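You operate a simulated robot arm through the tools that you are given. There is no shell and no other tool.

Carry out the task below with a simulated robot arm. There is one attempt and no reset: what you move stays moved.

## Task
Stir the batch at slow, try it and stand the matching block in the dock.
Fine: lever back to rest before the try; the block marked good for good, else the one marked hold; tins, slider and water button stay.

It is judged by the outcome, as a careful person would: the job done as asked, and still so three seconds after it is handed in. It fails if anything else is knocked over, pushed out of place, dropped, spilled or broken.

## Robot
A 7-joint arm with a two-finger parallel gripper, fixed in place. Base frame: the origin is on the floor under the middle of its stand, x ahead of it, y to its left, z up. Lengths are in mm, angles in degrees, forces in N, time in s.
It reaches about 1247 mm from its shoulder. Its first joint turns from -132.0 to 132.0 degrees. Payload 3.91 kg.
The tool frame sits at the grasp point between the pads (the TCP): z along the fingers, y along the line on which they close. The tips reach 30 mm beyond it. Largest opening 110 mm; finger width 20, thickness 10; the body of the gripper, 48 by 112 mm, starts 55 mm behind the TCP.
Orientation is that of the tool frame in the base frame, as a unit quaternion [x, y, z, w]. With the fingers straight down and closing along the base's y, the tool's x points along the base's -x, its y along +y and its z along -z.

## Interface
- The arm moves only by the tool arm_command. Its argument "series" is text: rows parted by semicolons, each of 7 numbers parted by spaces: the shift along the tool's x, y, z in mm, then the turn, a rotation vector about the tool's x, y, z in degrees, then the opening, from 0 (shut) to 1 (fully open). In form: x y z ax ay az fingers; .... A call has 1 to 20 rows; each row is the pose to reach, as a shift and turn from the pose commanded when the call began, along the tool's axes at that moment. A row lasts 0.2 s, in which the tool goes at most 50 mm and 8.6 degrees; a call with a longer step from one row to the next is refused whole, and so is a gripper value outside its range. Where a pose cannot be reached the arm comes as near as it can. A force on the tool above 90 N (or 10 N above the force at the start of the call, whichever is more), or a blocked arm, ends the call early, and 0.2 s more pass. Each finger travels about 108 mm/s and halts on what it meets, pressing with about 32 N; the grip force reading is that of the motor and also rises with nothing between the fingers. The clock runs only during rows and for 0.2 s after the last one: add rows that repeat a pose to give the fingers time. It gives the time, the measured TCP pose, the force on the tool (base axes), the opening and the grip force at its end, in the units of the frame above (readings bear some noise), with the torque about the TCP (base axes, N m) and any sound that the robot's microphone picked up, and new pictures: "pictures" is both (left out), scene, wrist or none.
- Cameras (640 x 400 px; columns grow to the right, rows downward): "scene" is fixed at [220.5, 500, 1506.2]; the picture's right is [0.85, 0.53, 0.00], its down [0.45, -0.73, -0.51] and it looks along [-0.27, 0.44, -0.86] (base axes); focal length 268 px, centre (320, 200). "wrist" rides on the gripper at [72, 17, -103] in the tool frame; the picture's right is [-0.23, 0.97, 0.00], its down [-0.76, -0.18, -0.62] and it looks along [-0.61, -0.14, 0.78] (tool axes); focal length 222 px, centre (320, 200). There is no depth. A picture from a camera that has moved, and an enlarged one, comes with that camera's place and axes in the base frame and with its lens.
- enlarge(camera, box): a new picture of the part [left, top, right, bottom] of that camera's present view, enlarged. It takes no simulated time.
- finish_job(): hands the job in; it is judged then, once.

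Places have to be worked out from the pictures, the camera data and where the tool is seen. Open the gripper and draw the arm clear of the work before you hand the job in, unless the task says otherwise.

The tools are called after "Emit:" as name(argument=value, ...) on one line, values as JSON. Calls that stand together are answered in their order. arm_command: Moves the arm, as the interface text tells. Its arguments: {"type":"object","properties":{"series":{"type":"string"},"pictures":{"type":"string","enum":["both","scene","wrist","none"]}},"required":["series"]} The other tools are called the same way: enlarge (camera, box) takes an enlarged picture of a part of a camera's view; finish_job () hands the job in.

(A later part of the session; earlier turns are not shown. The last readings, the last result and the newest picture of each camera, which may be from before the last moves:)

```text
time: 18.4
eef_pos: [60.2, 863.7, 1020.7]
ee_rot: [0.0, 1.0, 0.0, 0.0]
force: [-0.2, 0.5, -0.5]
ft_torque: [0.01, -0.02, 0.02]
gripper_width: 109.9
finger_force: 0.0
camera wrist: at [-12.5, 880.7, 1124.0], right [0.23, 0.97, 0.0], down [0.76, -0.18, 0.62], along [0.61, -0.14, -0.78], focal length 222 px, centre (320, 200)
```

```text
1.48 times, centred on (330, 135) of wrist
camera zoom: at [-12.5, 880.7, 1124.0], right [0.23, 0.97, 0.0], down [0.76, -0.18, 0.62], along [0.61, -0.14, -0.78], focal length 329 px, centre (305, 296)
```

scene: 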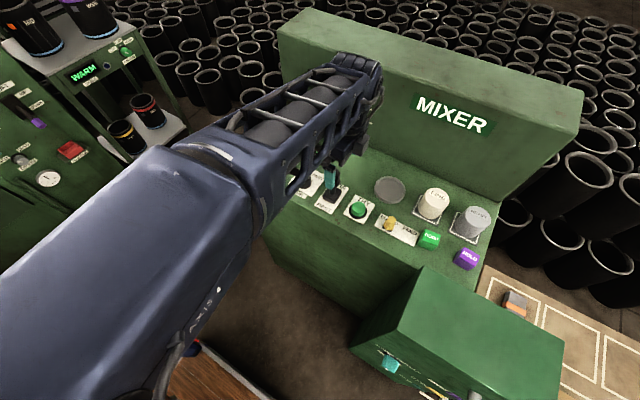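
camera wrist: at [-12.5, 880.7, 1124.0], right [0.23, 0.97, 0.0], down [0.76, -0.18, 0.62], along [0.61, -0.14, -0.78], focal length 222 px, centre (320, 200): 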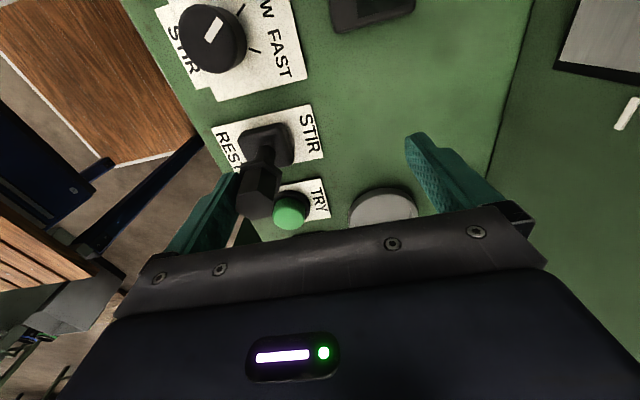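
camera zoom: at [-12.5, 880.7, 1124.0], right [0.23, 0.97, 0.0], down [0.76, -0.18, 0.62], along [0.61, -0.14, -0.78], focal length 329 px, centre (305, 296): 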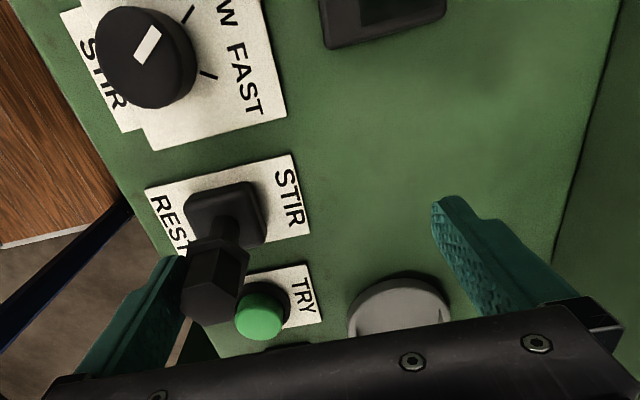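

The lever followed the finger to roughly upright with hardly any force. I'll continue another 26 mm toward STIR.

Emit:
arm_command(series="0 5 0 0 0 0 1; 0 10 0 0 0 0 1; 0 15 0 0 0 0 1; 0 20 0 0 0 0 1", pictures="both")

Emit:
enlarge(camera="wrist", box=[160, 0, 500, 270])

```text
time: 19.4
eef_pos: [59.0, 881.5, 1019.5]
ee_rot: [0.0, 1.0, -0.003, 0.0]
force: [2.6, -32.2, -0.5]
ft_torque: [-0.84, -0.01, 0.16]
gripper_width: 110.0
finger_force: 0.0
camera wrist: at [-12.3, 898.8, 1122.6], right [0.23, 0.97, 0.0], down [0.76, -0.17, 0.62], along [0.61, -0.14, -0.78], focal length 222 px, centre (320, 200)
```

scene: 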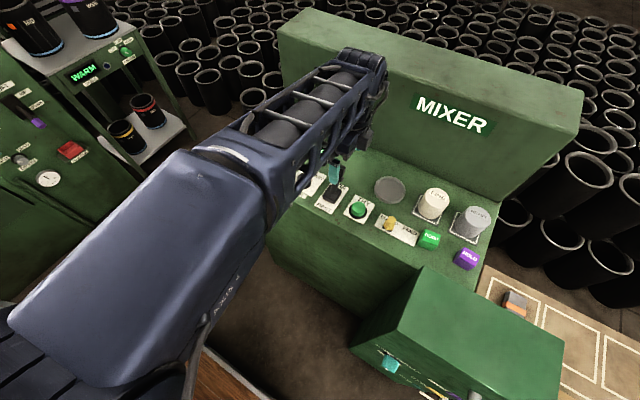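
wrist: 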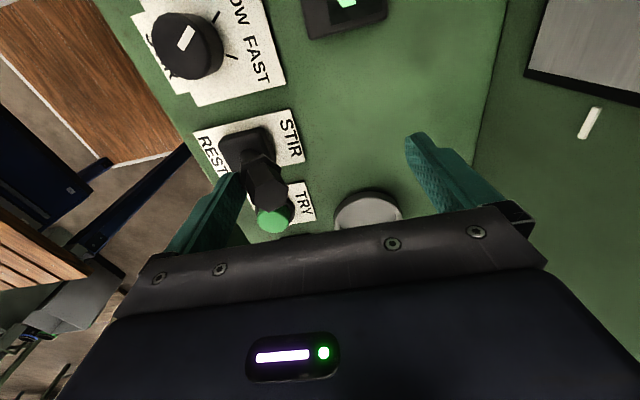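

```text
1.48 times, centred on (330, 135) of wrist
camera zoom: at [-12.3, 898.8, 1122.6], right [0.23, 0.97, 0.0], down [0.76, -0.17, 0.62], along [0.61, -0.14, -0.78], focal length 329 px, centre (305, 296)
```

zoom: 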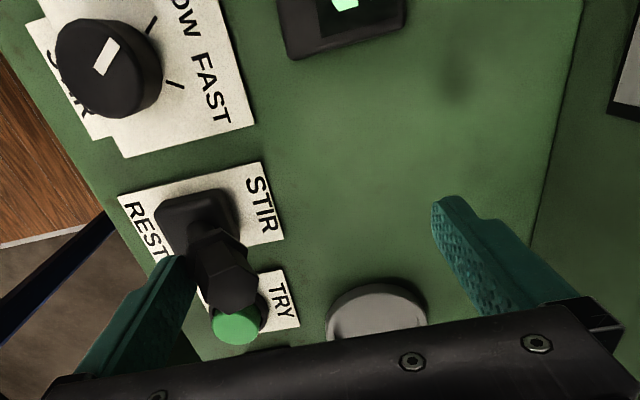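

The lever has gone over to the STIR side and meets a stop (about 32 N). I'll ease off a little and look at the display to see whether it stays there and stirring has begun.

Emit:
arm_command(series="0 -6 0 0 0 0 1; 0 -12 0 0 0 0 1", pictures="both")

Emit:
enlarge(camera="wrist", box=[160, 0, 500, 270])

Emit:
enlarge(camera="scene", box=[280, 60, 440, 220])

```text
time: 20.0
eef_pos: [60.3, 870.9, 1020.2]
ee_rot: [0.0, 1.0, 0.0, 0.0]
force: [1.1, 0.4, -0.4]
ft_torque: [-0.03, -0.04, 0.04]
gripper_width: 110.1
finger_force: 0.0
camera wrist: at [-11.3, 888.1, 1123.7], right [0.23, 0.97, 0.0], down [0.76, -0.18, 0.62], along [0.61, -0.14, -0.78], focal length 222 px, centre (320, 200)
```

scene: 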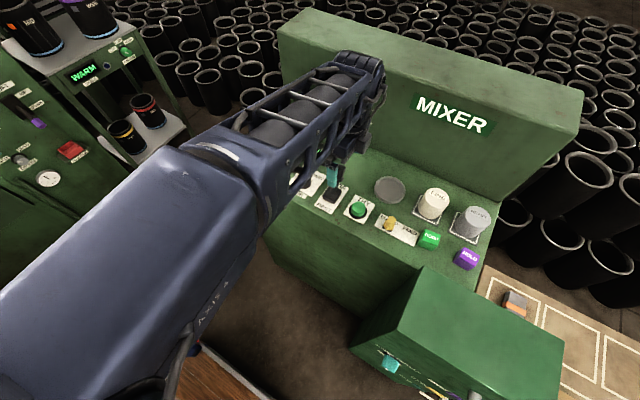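
wrist: 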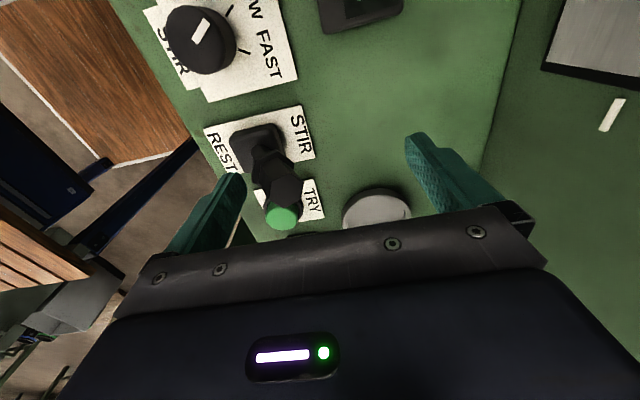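

```text
1.48 times, centred on (330, 135) of wrist
camera zoom: at [-11.3, 888.1, 1123.7], right [0.23, 0.97, 0.0], down [0.76, -0.18, 0.62], along [0.61, -0.14, -0.78], focal length 329 px, centre (305, 296)
```

zoom: 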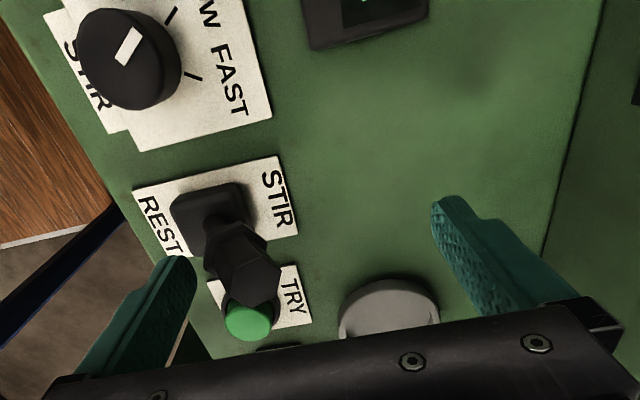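

```text
2.50 times, centred on (360, 140) of scene
camera zoom: at [220.5, 500.0, 1506.2], right [0.85, 0.53, 0.0], down [0.45, -0.73, -0.51], along [-0.27, 0.44, -0.86], focal length 669 px, centre (220, 350)
```

zoom: 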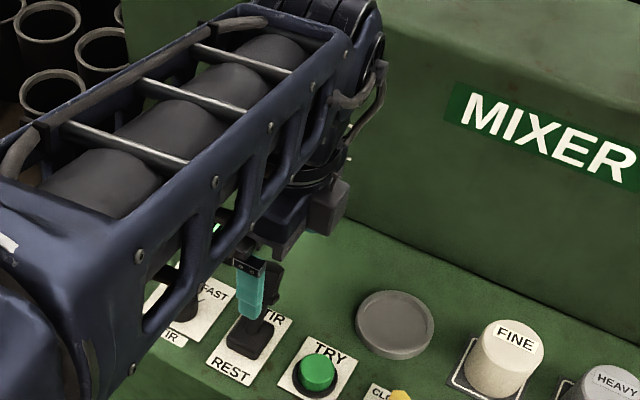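

The lever stays at STIR by itself. I'll lift away toward −x so the wrist camera can read the display.

Emit:
arm_command(series="10 0 -40 0 0 0 1; 40 -15 -75 0 0 0 1; 75 -35 -105 0 0 0 1; 110 -55 -130 0 0 0 1; 140 -70 -150 0 0 0 1", pictures="both")

Emit:
enlarge(camera="wrist", box=[300, 0, 540, 200])

```text
refused: row 3 steps farther than a row can; nothing moved
```

```text
2.00 times, centred on (420, 100) of wrist
camera zoom: at [-11.3, 888.1, 1123.7], right [0.23, 0.97, 0.0], down [0.76, -0.18, 0.62], along [0.61, -0.14, -0.78], focal length 444 px, centre (120, 400)
```

zoom: 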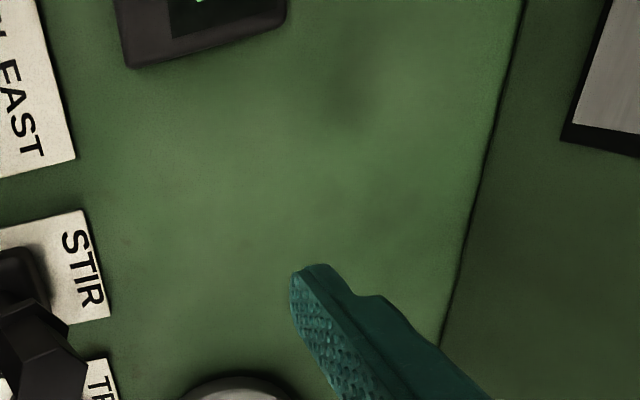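

The series was refused because one step was too long, and nothing moved. I'll repeat the same path with shorter steps.

Emit:
arm_command(series="5 0 -40 0 0 0 1; 30 -10 -70 0 0 0 1; 60 -25 -95 0 0 0 1; 90 -40 -120 0 0 0 1; 120 -55 -140 0 0 0 1; 140 -70 -150 0 0 0 1", pictures="both")

Emit:
enlarge(camera="wrist", box=[300, 0, 540, 200])

```text
time: 21.4
eef_pos: [-80.7, 802.7, 1167.3]
ee_rot: [0.0, 1.0, 0.0, 0.0]
force: [1.3, 0.5, -0.9]
ft_torque: [-0.01, 0.02, -0.04]
gripper_width: 109.9
finger_force: 0.1
camera wrist: at [-151.6, 819.8, 1272.4], right [0.23, 0.97, 0.0], down [0.76, -0.18, 0.62], along [0.61, -0.14, -0.78], focal length 222 px, centre (320, 200)
```

scene: 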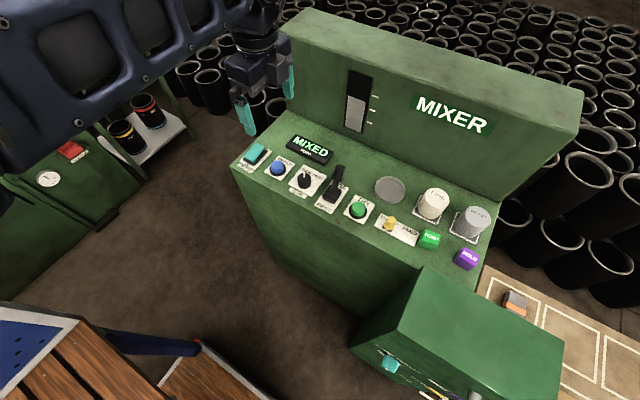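
wrist: 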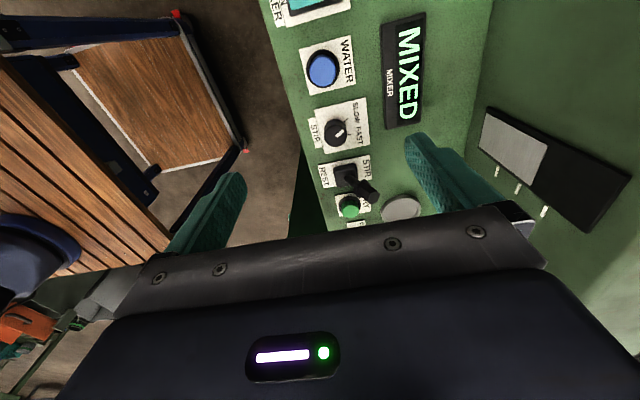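

```text
2.00 times, centred on (420, 100) of wrist
camera zoom: at [-151.6, 819.8, 1272.4], right [0.23, 0.97, 0.0], down [0.76, -0.18, 0.62], along [0.61, -0.14, -0.78], focal length 444 px, centre (120, 400)
```

zoom: 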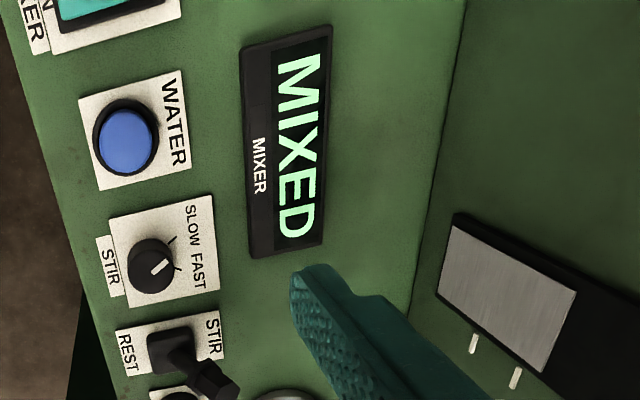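

The display already reads MIXED. Now I'll go back to straddle the lever in order to return it to REST.

Emit:
arm_command(series="-40 4 20 0 0 0 1; -80 8 40 0 0 0 1; -115 12 60 0 0 0 1; -141 15 85 0 0 0 1; -141 15 115 0 0 0 1; -141 15 147 0 0 0 1; -141 15 147 0 0 0 1", pictures="both")

Emit:
enlarge(camera="wrist", box=[160, 0, 500, 270])

```text
time: 23.0
eef_pos: [60.0, 815.4, 1023.9]
ee_rot: [0.0, 1.0, 0.0, -0.001]
force: [-0.7, 0.6, -0.5]
ft_torque: [0.01, 0.01, -0.02]
gripper_width: 110.2
finger_force: 0.1
camera wrist: at [-11.8, 832.7, 1126.9], right [0.23, 0.97, 0.0], down [0.76, -0.18, 0.62], along [0.61, -0.14, -0.78], focal length 222 px, centre (320, 200)
```

scene: 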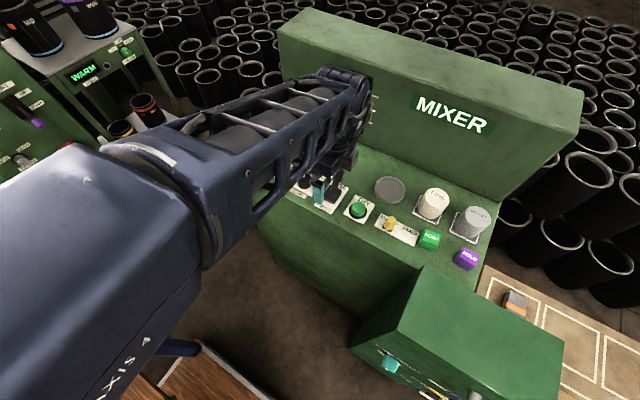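
wrist: 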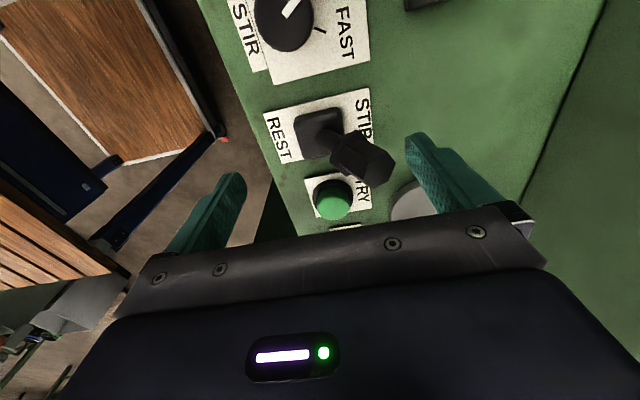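

```text
1.48 times, centred on (330, 135) of wrist
camera zoom: at [-11.8, 832.7, 1126.9], right [0.23, 0.97, 0.0], down [0.76, -0.18, 0.62], along [0.61, -0.14, -0.78], focal length 329 px, centre (305, 296)
```

zoom: 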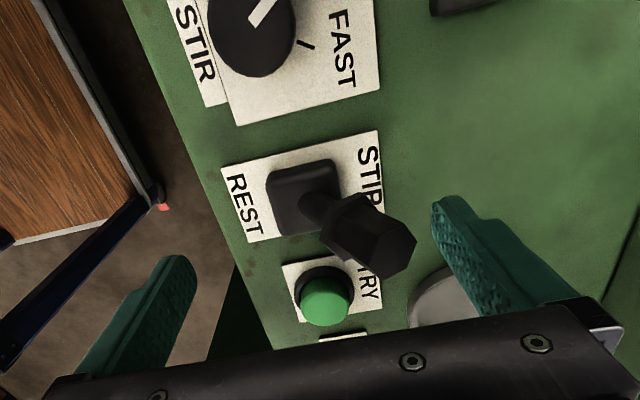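

The lever is between the fingers, leaning to STIR. I'll push it back toward REST with the +y finger, in small steps.

Emit:
arm_command(series="0 -12 0 0 0 0 1; 0 -22 0 0 0 0 1; 0 -30 0 0 0 0 1; 0 -38 0 0 0 0 1; 0 -45 0 0 0 0 1; 0 -51 0 0 0 0 1; 0 -57 0 0 0 0 1; 0 -62 0 0 0 0 1; 0 -66 0 0 0 0 1; 0 -70 0 0 0 0 1", pictures="both")

Emit:
enlarge(camera="wrist", box=[160, 0, 500, 270])

```text
time: 25.2
eef_pos: [59.4, 749.5, 1025.7]
ee_rot: [0.0, 1.0, 0.004, 0.0]
force: [1.0, 51.9, 8.5]
ft_torque: [2.01, 0.03, -0.01]
gripper_width: 110.3
finger_force: 0.6
camera wrist: at [-11.9, 765.3, 1129.3], right [0.23, 0.97, 0.01], down [0.76, -0.18, 0.62], along [0.61, -0.14, -0.78], focal length 222 px, centre (320, 200)
```

scene: 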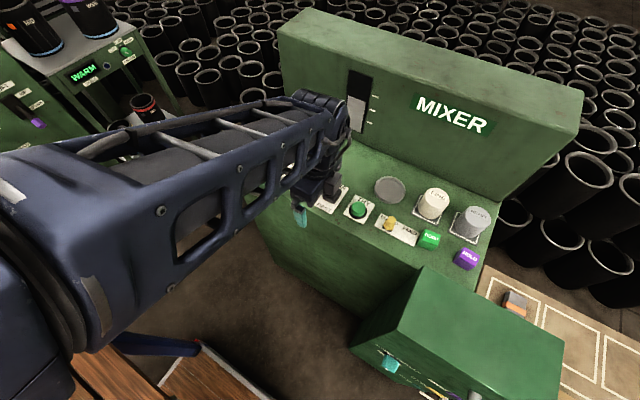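
wrist: 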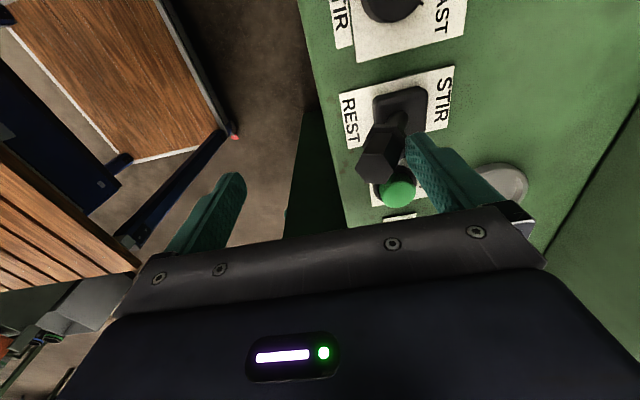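

```text
1.48 times, centred on (330, 135) of wrist
camera zoom: at [-11.9, 765.3, 1129.3], right [0.23, 0.97, 0.01], down [0.76, -0.18, 0.62], along [0.61, -0.14, -0.78], focal length 329 px, centre (305, 296)
```

zoom: 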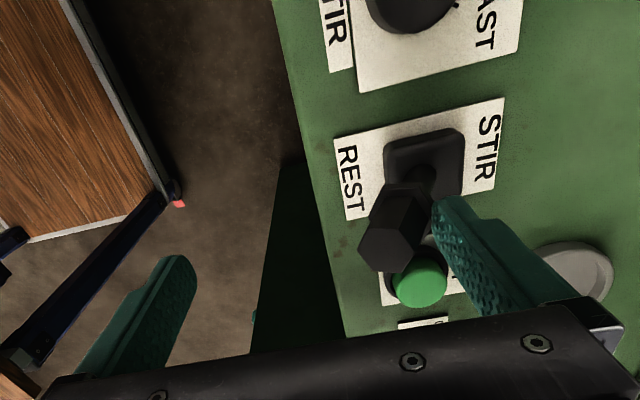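

The lever is against the REST stop (52 N). I'll back off, lift clear toward −x and check both the lever and the display.

Emit:
arm_command(series="0 8 0 0 0 0 1; 0 20 -10 0 0 0 1; 10 35 -45 0 0 0 1; 40 42 -75 0 0 0 1; 75 46 -100 0 0 0 1; 110 50 -120 0 0 0 1; 140 52 -140 0 0 0 1", pictures="both")

Emit:
enlarge(camera="wrist", box=[280, 0, 520, 230])

Emit:
enlarge(camera="scene", box=[280, 120, 420, 230])

```text
time: 26.8
eef_pos: [-79.4, 799.7, 1164.0]
ee_rot: [0.0, 1.0, -0.001, 0.0]
force: [0.9, 0.0, -0.1]
ft_torque: [-0.04, 0.08, 0.0]
gripper_width: 109.9
finger_force: 0.0
camera wrist: at [-150.6, 817.1, 1267.1], right [0.23, 0.97, 0.0], down [0.76, -0.18, 0.62], along [0.61, -0.14, -0.78], focal length 222 px, centre (320, 200)
```

scene: 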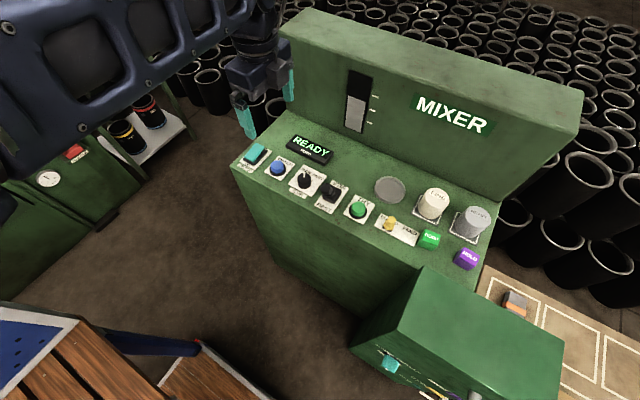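
wrist: 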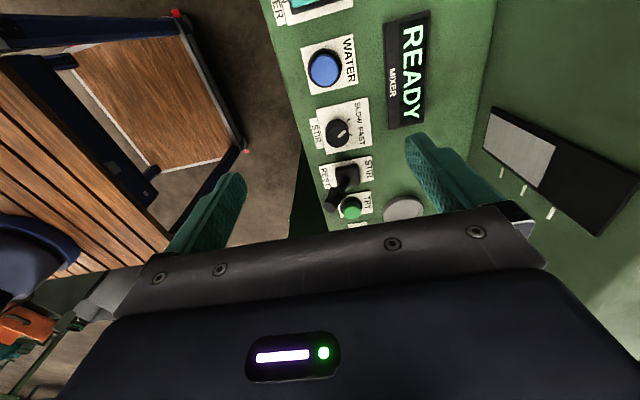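

```text
1.74 times, centred on (400, 115) of wrist
camera zoom: at [-150.6, 817.1, 1267.1], right [0.23, 0.97, 0.0], down [0.76, -0.18, 0.62], along [0.61, -0.14, -0.78], focal length 386 px, centre (181, 348)
```

zoom: 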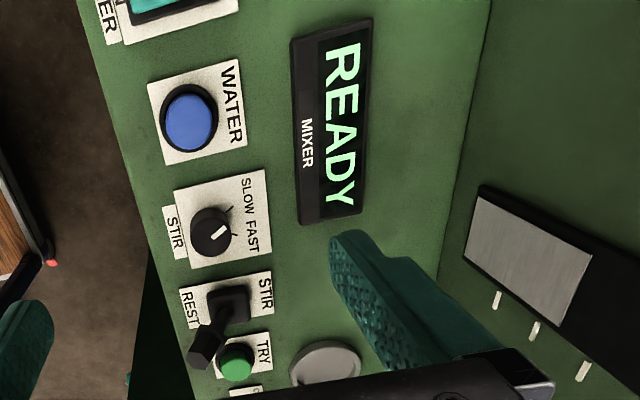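

```text
3.64 times, centred on (350, 175) of scene
camera zoom: at [220.5, 500.0, 1506.2], right [0.85, 0.53, 0.0], down [0.45, -0.73, -0.51], along [-0.27, 0.44, -0.86], focal length 973 px, centre (211, 291)
```

zoom: 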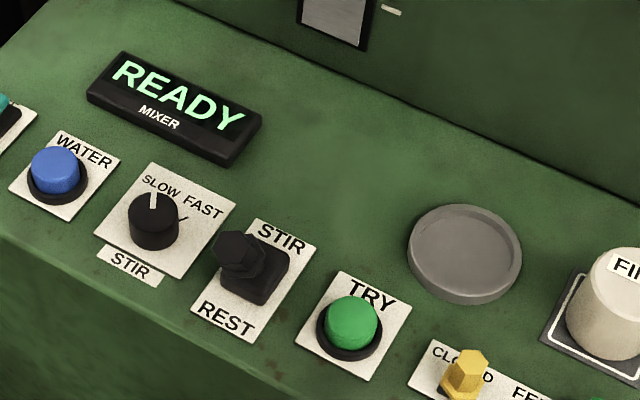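

The lever is back at REST, the knob still at SLOW, and the display says READY. TRY is at about (135, 812) with its top near z=950; I'll close the fingers and go above it.

Emit:
arm_command(series="-40 2 15 0 0 0 0.8; -80 4 30 0 0 0 0.5; -120 6 45 0 0 0 0.2; -155 9 60 0 0 0 0; -190 11 80 0 0 0 0; -214.4 12.3 104 0 0 0 0; -214.4 12.3 130 0 0 0 0; -214.4 12.3 130 0 0 0 0", pictures="both")

Emit:
enlarge(camera="wrist", box=[200, 60, 440, 260])

```text
time: 28.6
eef_pos: [134.9, 811.2, 1032.7]
ee_rot: [0.0, 1.0, 0.0, 0.0]
force: [-0.2, 0.2, 0.3]
ft_torque: [0.0, -0.02, 0.02]
gripper_width: 0.0
finger_force: 32.0
camera wrist: at [63.2, 828.7, 1136.2], right [0.23, 0.97, 0.0], down [0.76, -0.18, 0.62], along [0.61, -0.14, -0.78], focal length 222 px, centre (320, 200)
```

scene: 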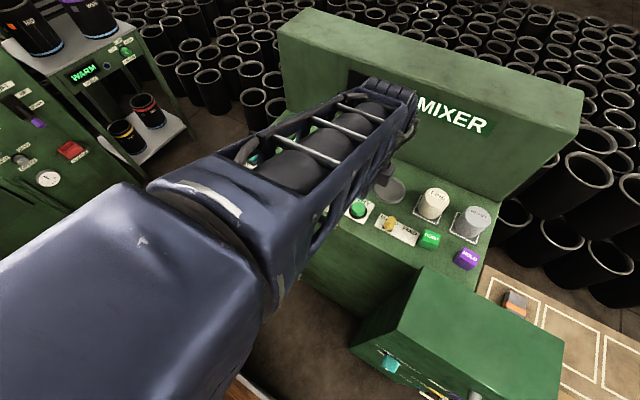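
wrist: 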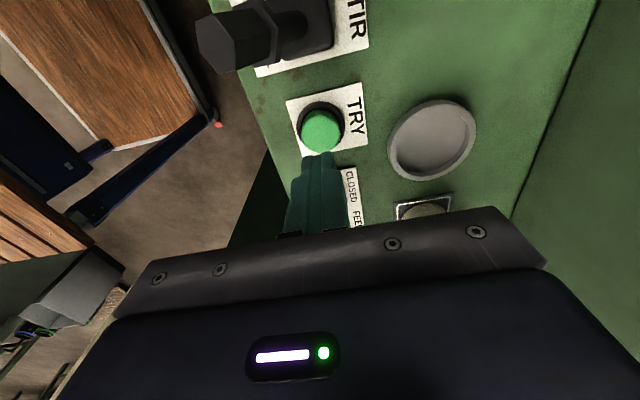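

```text
2.00 times, centred on (320, 160) of wrist
camera zoom: at [63.2, 828.7, 1136.2], right [0.23, 0.97, 0.0], down [0.76, -0.18, 0.62], along [0.61, -0.14, -0.78], focal length 444 px, centre (320, 280)
```

zoom: 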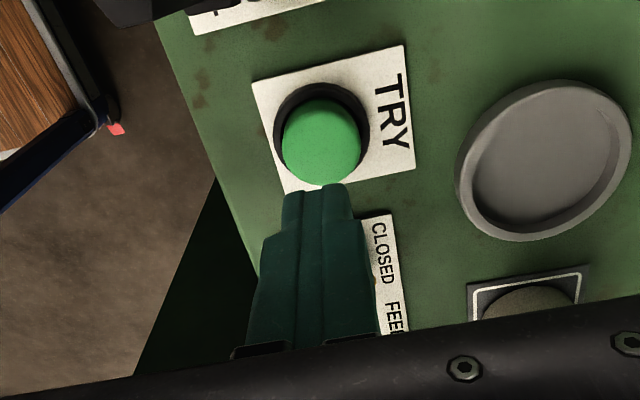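

The button is right on the tool axis. I'll descend to touch it and press a few millimetres, checking the force.

Emit:
arm_command(series="0 0 35 0 0 0 0; 0 0 46 0 0 0 0; 0 0 51 0 0 0 0; 0 0 55 0 0 0 0; 0 0 57 0 0 0 0", pictures="both")

```text
time: 29.8
eef_pos: [134.2, 810.7, 979.4]
ee_rot: [0.0, 1.0, 0.002, 0.0]
force: [-1.3, -1.4, 21.1]
ft_torque: [-0.04, 0.04, -0.12]
gripper_width: 0.0
finger_force: 31.6
heard: click
camera wrist: at [63.0, 827.5, 1082.7], right [0.23, 0.97, 0.0], down [0.76, -0.18, 0.62], along [0.61, -0.14, -0.78], focal length 222 px, centre (320, 200)
```

scene: 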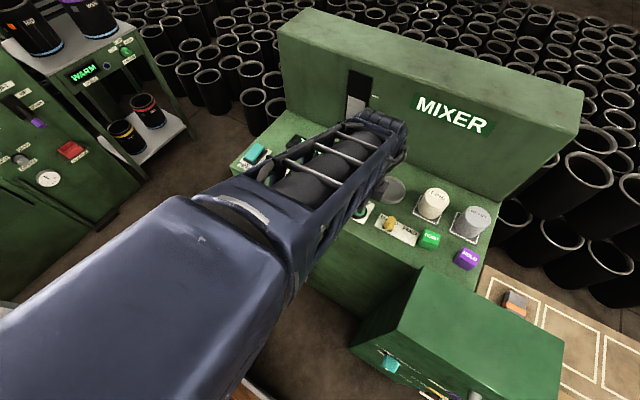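
wrist: 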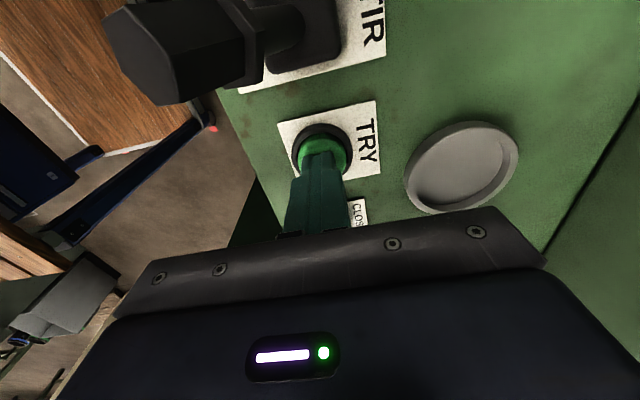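

A click was heard with 21 N on the button. I'll rise straight up and swing back toward −x to read the display.

Emit:
arm_command(series="0 0 -20 0 0 0 0; 0 0 -65 0 0 0 0; 0 0 -105 0 0 0 0; 40 -5 -125 0 0 0 0; 80 -8 -145 0 0 0 0; 120 -10 -160 0 0 0 0; 160 -12 -175 0 0 0 0; 200 -12 -185 0 0 0 0; 215 -12 -185 0 0 0 0", pictures="both")

Emit:
enlarge(camera="wrist", box=[280, 0, 520, 230])

Emit:
enlarge(camera="scene", box=[280, 120, 420, 230])

```text
time: 31.8
eef_pos: [-78.8, 798.5, 1160.3]
ee_rot: [0.0, 1.0, 0.0, 0.0]
force: [0.8, 1.1, -0.1]
ft_torque: [0.0, -0.01, -0.01]
gripper_width: 0.1
finger_force: 31.9
camera wrist: at [-150.0, 815.2, 1264.6], right [0.23, 0.97, 0.0], down [0.76, -0.18, 0.62], along [0.61, -0.14, -0.78], focal length 222 px, centre (320, 200)
```

scene: 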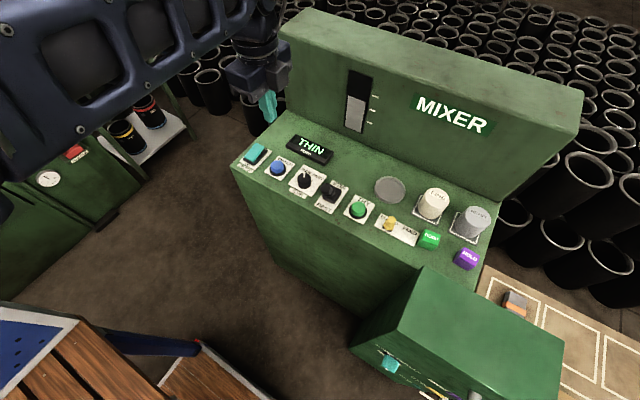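
wrist: 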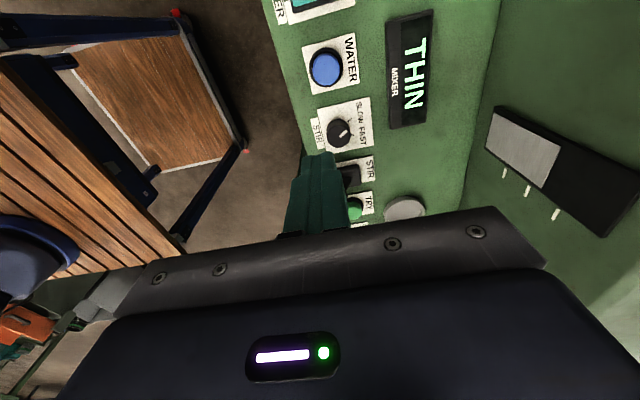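

```text
1.74 times, centred on (400, 115) of wrist
camera zoom: at [-150.0, 815.2, 1264.6], right [0.23, 0.97, 0.0], down [0.76, -0.18, 0.62], along [0.61, -0.14, -0.78], focal length 386 px, centre (181, 348)
```

zoom: 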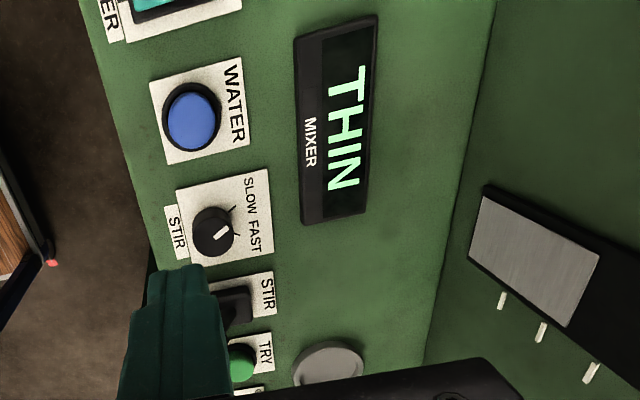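

```text
3.64 times, centred on (350, 175) of scene
camera zoom: at [220.5, 500.0, 1506.2], right [0.85, 0.53, 0.0], down [0.45, -0.73, -0.51], along [-0.27, 0.44, -0.86], focal length 973 px, centre (211, 291)
```

zoom: 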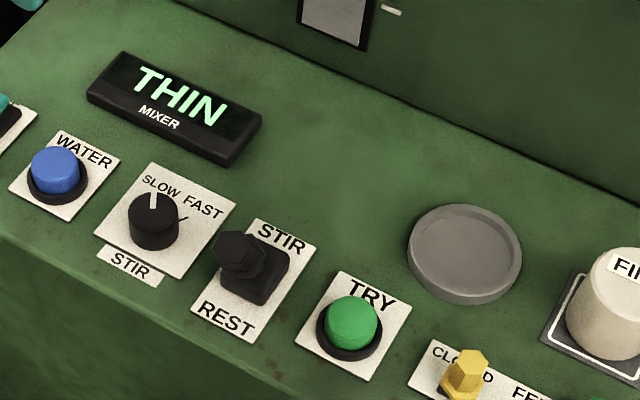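

The try reads THIN, so the HOLD block is the right one. Before moving it, I want to be sure which thing is the dock, so I'll swing round and look at the front of the nearby kiosk and the area there.

Emit:
arm_command(series="-28 -29 -20 0 0 -7.5 0; -57 -58 -40 0 0 -15 0; -86 -87 -60 0 0 -22.5 0; -115 -117 -60 0 0 -30 0; -143 -146 -60 0 0 -37.5 0; -172 -175 -60 0 0 -45 0; -201 -204 -60 0 0 -52.5 0; -229 -234 -60 0 0 -60 0; -258 -263 -60 0 0 -67.5 0; -287 -292 -60 0 0 -75 0; -316 -321 -35 0 0 -82.5 0; -344 -351 -10 0 0 -90 0; -373 -380 15 0 0 -90 0; -402 -409 40 0 0 -90 0; -430 -438 65 0 0 -90 0; -459 -468 90 0 0 -90 0; -459 -468 100 0 0 -90 0", pictures="both")

```text
time: 35.4
eef_pos: [383.2, 330.8, 1062.1]
ee_rot: [0.707, -0.707, 0.0, 0.0]
force: [-0.5, -0.3, -0.2]
ft_torque: [-0.01, 0.01, -0.02]
gripper_width: 0.1
finger_force: 31.9
camera wrist: at [367.0, 258.2, 1164.8], right [-0.97, 0.23, 0.0], down [0.18, 0.76, 0.62], along [0.14, 0.61, -0.78], focal length 222 px, centre (320, 200)
```

scene: 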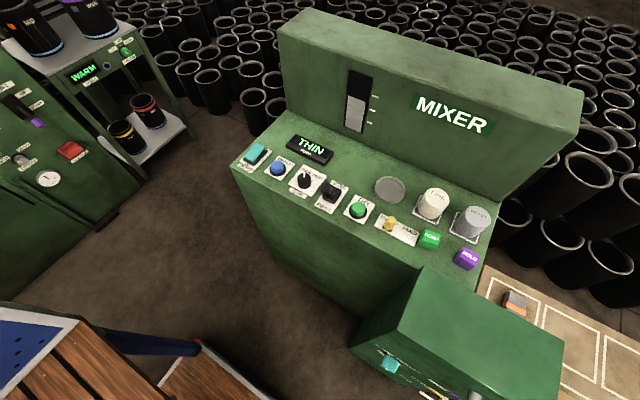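
wrist: 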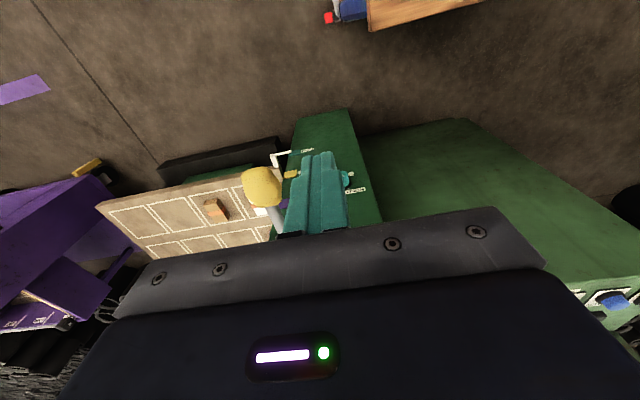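

Emit:
enlarge(camera="wrist", box=[220, 100, 420, 240])

Emit:
enlarge(camera="wrist", box=[340, 100, 640, 340])

Emit:
enlarge(camera="wrist", box=[0, 60, 300, 300])

```text
2.86 times, centred on (320, 170) of wrist
camera zoom: at [367.0, 258.2, 1164.8], right [-0.97, 0.23, 0.0], down [0.18, 0.76, 0.62], along [0.14, 0.61, -0.78], focal length 635 px, centre (320, 286)
```

zoom: 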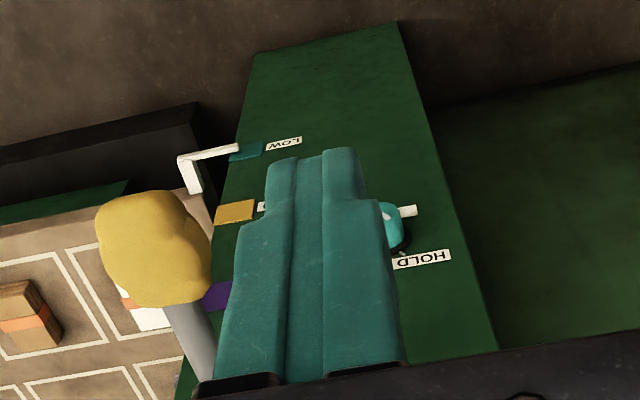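

```text
1.67 times, centred on (490, 220) of wrist
camera zoom: at [367.0, 258.2, 1164.8], right [-0.97, 0.23, 0.0], down [0.18, 0.76, 0.62], along [0.14, 0.61, -0.78], focal length 370 px, centre (37, 167)
```

zoom: 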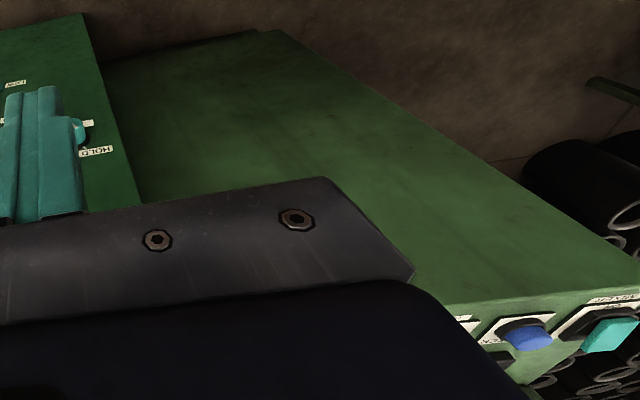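

```text
1.67 times, centred on (150, 180) of wrist
camera zoom: at [367.0, 258.2, 1164.8], right [-0.97, 0.23, 0.0], down [0.18, 0.76, 0.62], along [0.14, 0.61, -0.78], focal length 370 px, centre (603, 233)
```

zoom: 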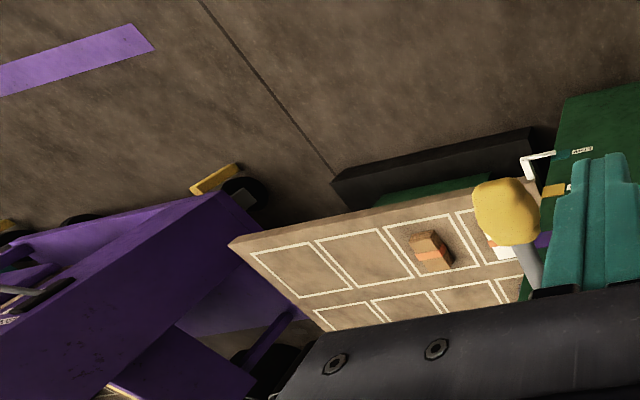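

The kiosk is a press with LOW/HOLD force settings and has no block dock, and the mixer front is plain. So the shallow dish on the mixer (≈(173, 911)) is the dock. I'll go back above the right side of the mixer to measure the HOLD block.

Emit:
arm_command(series="-38 7 -29 0 0 7.5 0; -76 15 -58 0 0 15 0; -114 23 -88 0 0 22.5 0; -152 31 -88 0 0 30 0; -190 38 -88 0 0 37.5 0; -228 46 -88 0 0 45 0.2; -266 54 -88 0 0 52.5 0.4; -304 62 -88 0 0 60 0.6; -342 69 -88 0 0 67.5 0.6; -380 77 -88 0 0 75 0.6; -420 85 -88 0 0 82.5 0.6; -459 93 -88 0 0 90 0.6; -459 93 -88 0 0 90 0.6", pictures="both")

Emit:
enlarge(camera="wrist", box=[240, 0, 480, 220])

```text
time: 38.2
eef_pos: [286.3, 786.5, 1148.6]
ee_rot: [-0.001, 1.0, 0.0, -0.001]
force: [0.9, -0.4, -0.6]
ft_torque: [0.03, 0.02, 0.0]
gripper_width: 66.2
finger_force: 0.0
camera wrist: at [214.8, 804.1, 1251.9], right [0.23, 0.97, 0.0], down [0.76, -0.18, 0.62], along [0.61, -0.14, -0.78], focal length 222 px, centre (320, 200)
```

scene: 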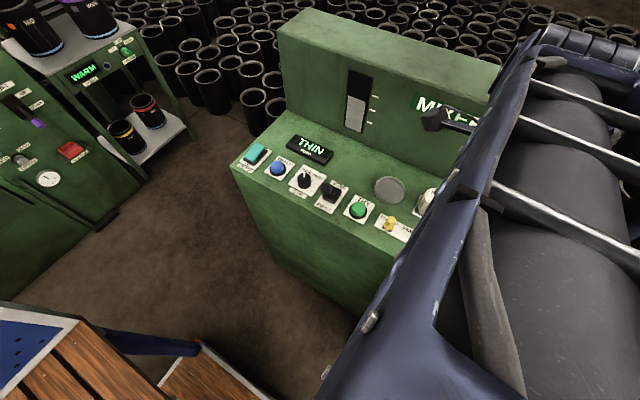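
wrist: 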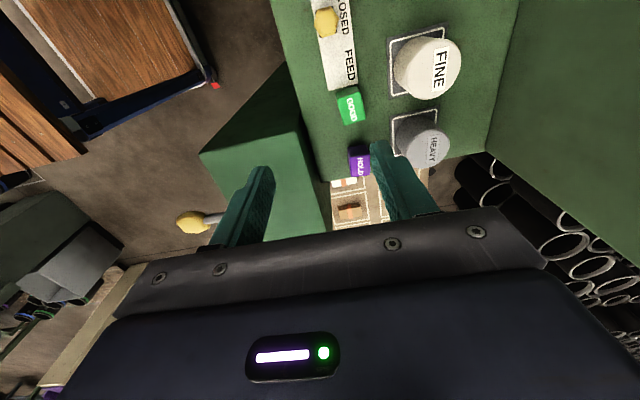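

```text
1.82 times, centred on (360, 110) of wrist
camera zoom: at [214.8, 804.1, 1251.9], right [0.23, 0.97, 0.0], down [0.76, -0.18, 0.62], along [0.61, -0.14, -0.78], focal length 404 px, centre (247, 364)
```

zoom: 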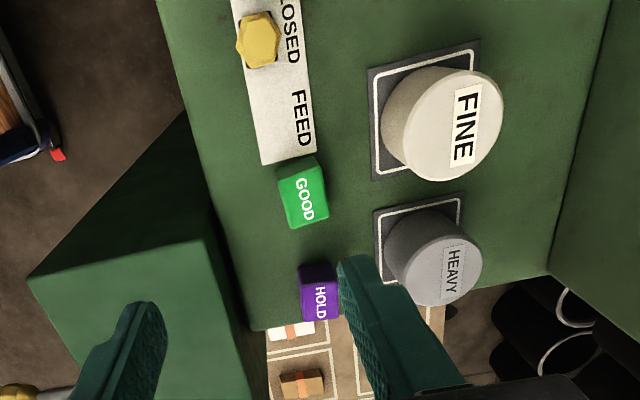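

I'll come closer to the HOLD block with the fingers fully open so they don't hide it.

Emit:
arm_command(series="-25 12 30 0 0 0 0.8; -45 20 60 0 0 0 1; -55 28 85 0 0 0 1; -55 28 85 0 0 0 1", pictures="both")

Emit:
enlarge(camera="wrist", box=[220, 40, 460, 230])

```text
time: 39.2
eef_pos: [342.6, 815.6, 1060.8]
ee_rot: [0.0, 1.0, 0.0, 0.0]
force: [0.7, 0.7, -1.1]
ft_torque: [0.0, 0.0, 0.01]
gripper_width: 109.9
finger_force: 0.1
camera wrist: at [271.2, 833.3, 1165.0], right [0.23, 0.97, 0.0], down [0.76, -0.18, 0.62], along [0.61, -0.14, -0.78], focal length 222 px, centre (320, 200)
```

scene: 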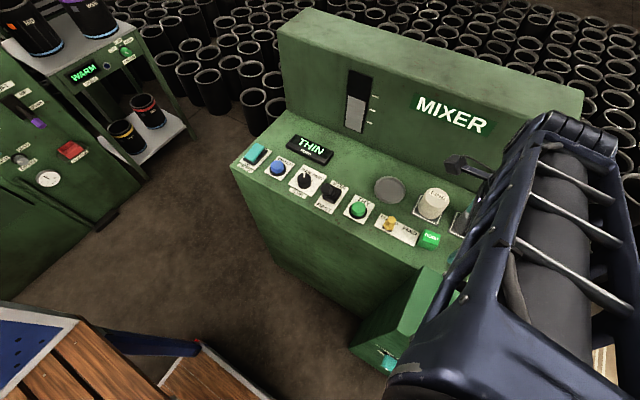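
wrist: 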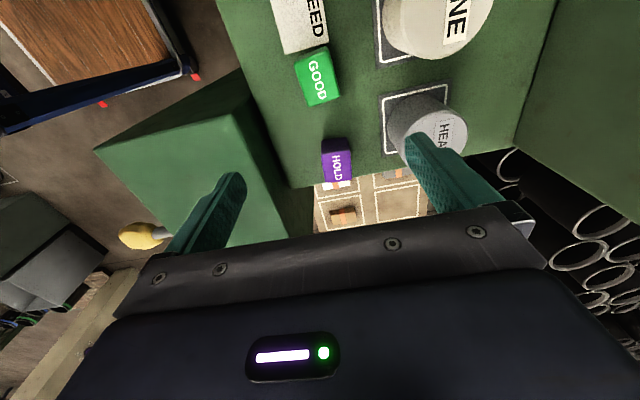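

```text
2.11 times, centred on (340, 135) of wrist
camera zoom: at [271.2, 833.3, 1165.0], right [0.23, 0.97, 0.0], down [0.76, -0.18, 0.62], along [0.61, -0.14, -0.78], focal length 468 px, centre (278, 337)
```

zoom: 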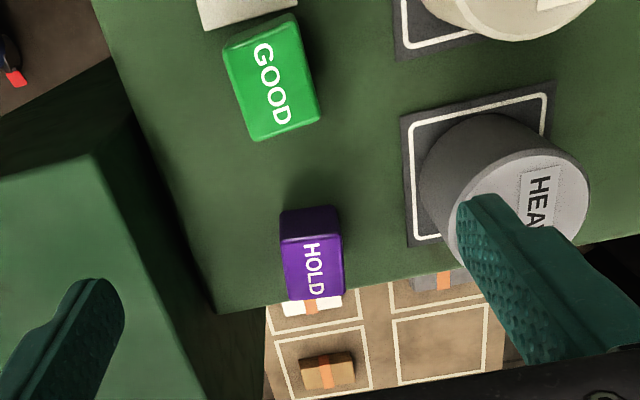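

The HOLD block's top centre works out at about (388, 823, 967), turned about 6° clockwise and roughly 28 mm wide along y. I'll position above it with matching rotation and a half-open gripper.

Emit:
arm_command(series="-25 4 0 0 0 3 0.7; -45.4 7.8 0 0 0 6 0.5; -45.4 7.8 25 0 0 6 0.5; -45.4 7.8 25 0 0 6 0.5", pictures="both")

Emit:
enlarge(camera="wrist", box=[220, 40, 460, 230])

```text
time: 40.2
eef_pos: [385.1, 825.1, 1038.9]
ee_rot: [0.052, 0.999, -0.001, 0.0]
force: [-0.7, -0.2, 0.1]
ft_torque: [-0.01, 0.0, 0.0]
gripper_width: 55.1
finger_force: 0.1
camera wrist: at [316.1, 850.0, 1142.3], right [0.33, 0.94, 0.0], down [0.74, -0.26, 0.62], along [0.59, -0.2, -0.78], focal length 222 px, centre (320, 200)
```

scene: 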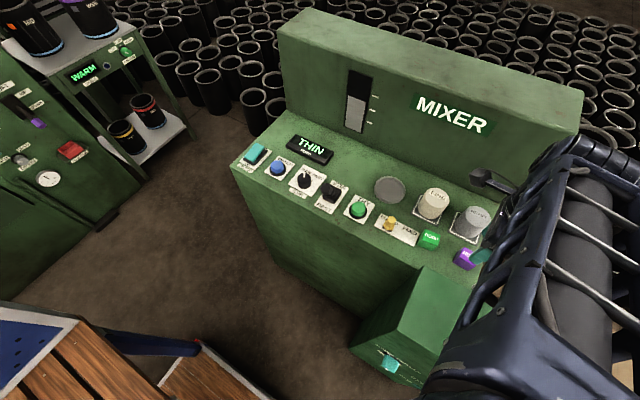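
wrist: 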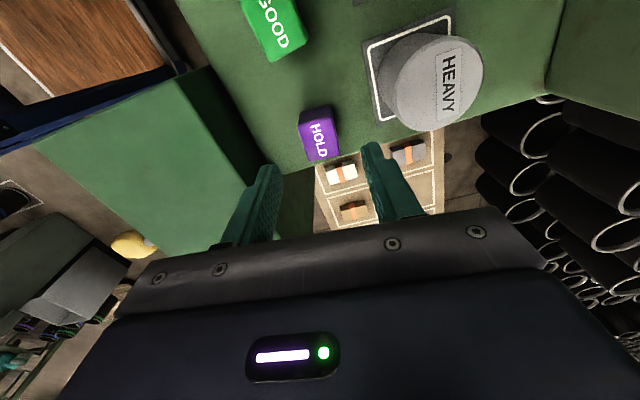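

```text
2.11 times, centred on (340, 135) of wrist
camera zoom: at [316.1, 850.0, 1142.3], right [0.33, 0.94, 0.0], down [0.74, -0.26, 0.62], along [0.59, -0.2, -0.78], focal length 468 px, centre (278, 337)
```

zoom: 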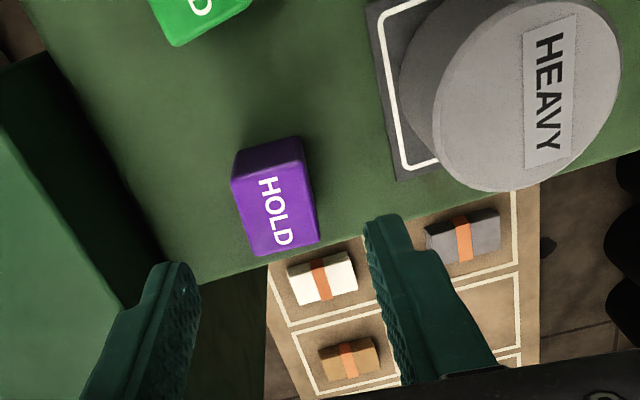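

The block centre comes out at about (388.6, 824), aligned with the tool within a degree or two. I'll descend so the tips stop about 13 mm above the panel, with the block between the pads.

Emit:
arm_command(series="-3.6 -0.5 20 0 0 0 0.5; -3.6 -0.5 40 0 0 0 0.5; -3.6 -0.5 55 0 0 0 0.5; -3.6 -0.5 63 0 0 0 0.5; -3.6 -0.5 63 0 0 0 0.5", pictures="both")

Emit:
enlarge(camera="wrist", box=[220, 100, 460, 250])

```text
time: 41.4
eef_pos: [390.7, 824.4, 977.6]
ee_rot: [0.052, 0.999, 0.0, 0.0]
force: [-0.6, 0.4, -0.5]
ft_torque: [-0.01, -0.01, 0.01]
gripper_width: 54.8
finger_force: 0.0
camera wrist: at [320.7, 848.7, 1080.7], right [0.33, 0.94, 0.0], down [0.74, -0.26, 0.62], along [0.59, -0.2, -0.78], focal length 222 px, centre (320, 200)
```

scene: 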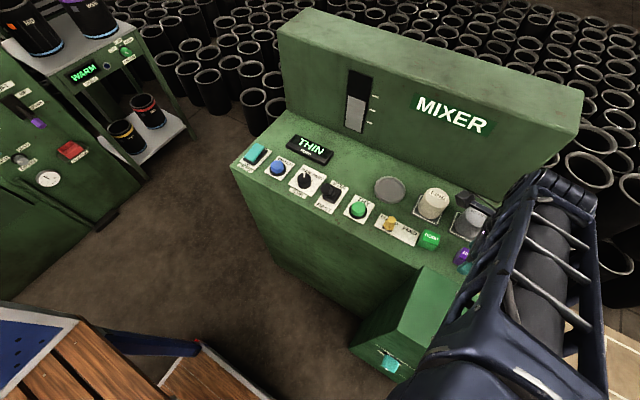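
wrist: 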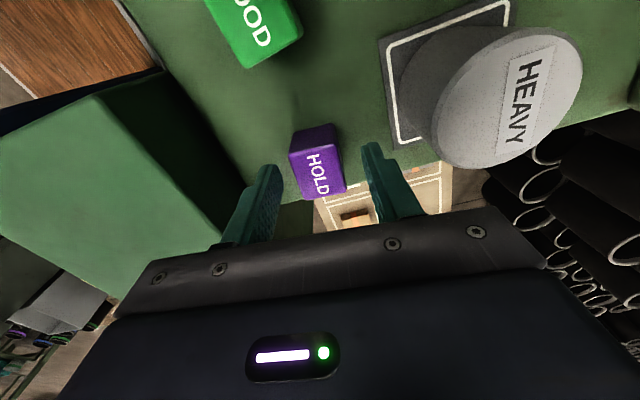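

```text
2.67 times, centred on (340, 175) of wrist
camera zoom: at [320.7, 848.7, 1080.7], right [0.33, 0.94, 0.0], down [0.74, -0.26, 0.62], along [0.59, -0.2, -0.78], focal length 592 px, centre (267, 267)
```

zoom: 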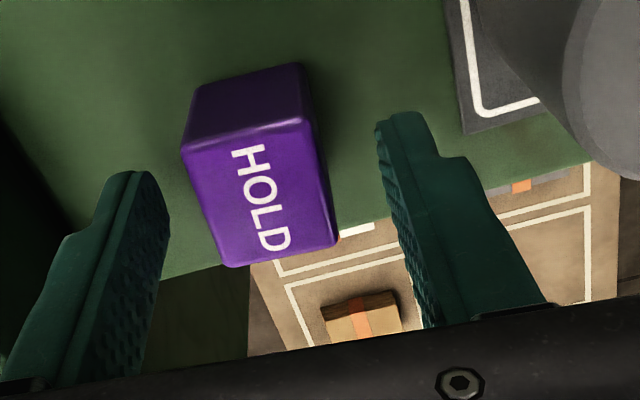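

The block sits a few millimetres toward −x and about 2.5° off the tool; I'll make that small correction and then close gently on it.

Emit:
arm_command(series="3 0 0 0 0 -2.5 0.5; 3 0 0 0 0 -2.5 0.3; 3 0 0 0 0 -2.5 0.15; 3 0 0 0 0 -2.5 0.15; 3 0 0 0 0 -2.5 0.15", pictures="both")

Emit:
enlarge(camera="wrist", box=[220, 100, 460, 250])

```text
time: 42.6
eef_pos: [386.4, 824.2, 977.9]
ee_rot: [0.031, 1.0, 0.0, 0.0]
force: [-0.2, 0.1, 0.5]
ft_torque: [-0.01, 0.01, 0.01]
gripper_width: 28.9
finger_force: 32.5
camera wrist: at [316.5, 845.6, 1080.4], right [0.29, 0.96, 0.0], down [0.75, -0.22, 0.62], along [0.6, -0.18, -0.78], focal length 222 px, centre (320, 200)
```

scene: 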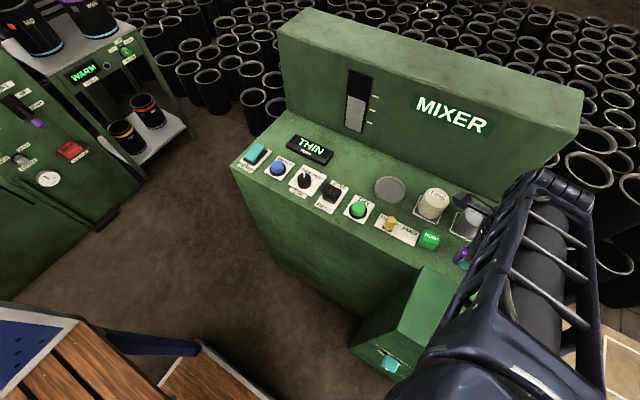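
wrist: 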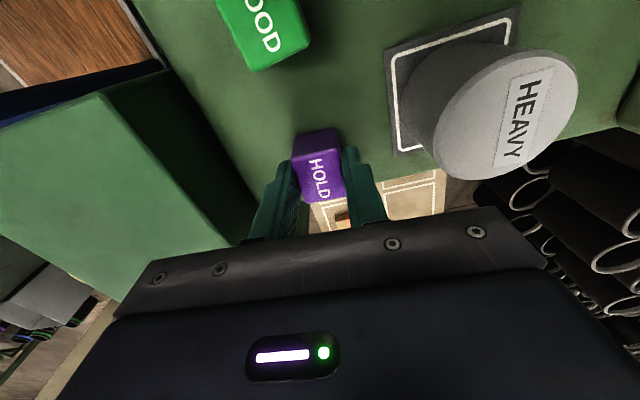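

```text
2.67 times, centred on (340, 175) of wrist
camera zoom: at [316.5, 845.6, 1080.4], right [0.29, 0.96, 0.0], down [0.75, -0.22, 0.62], along [0.6, -0.18, -0.78], focal length 592 px, centre (267, 267)
```

zoom: 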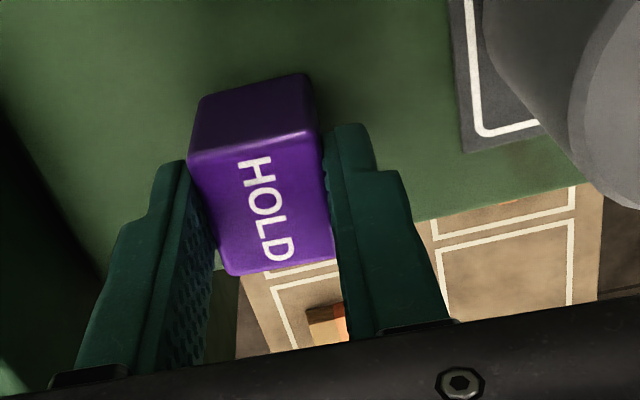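

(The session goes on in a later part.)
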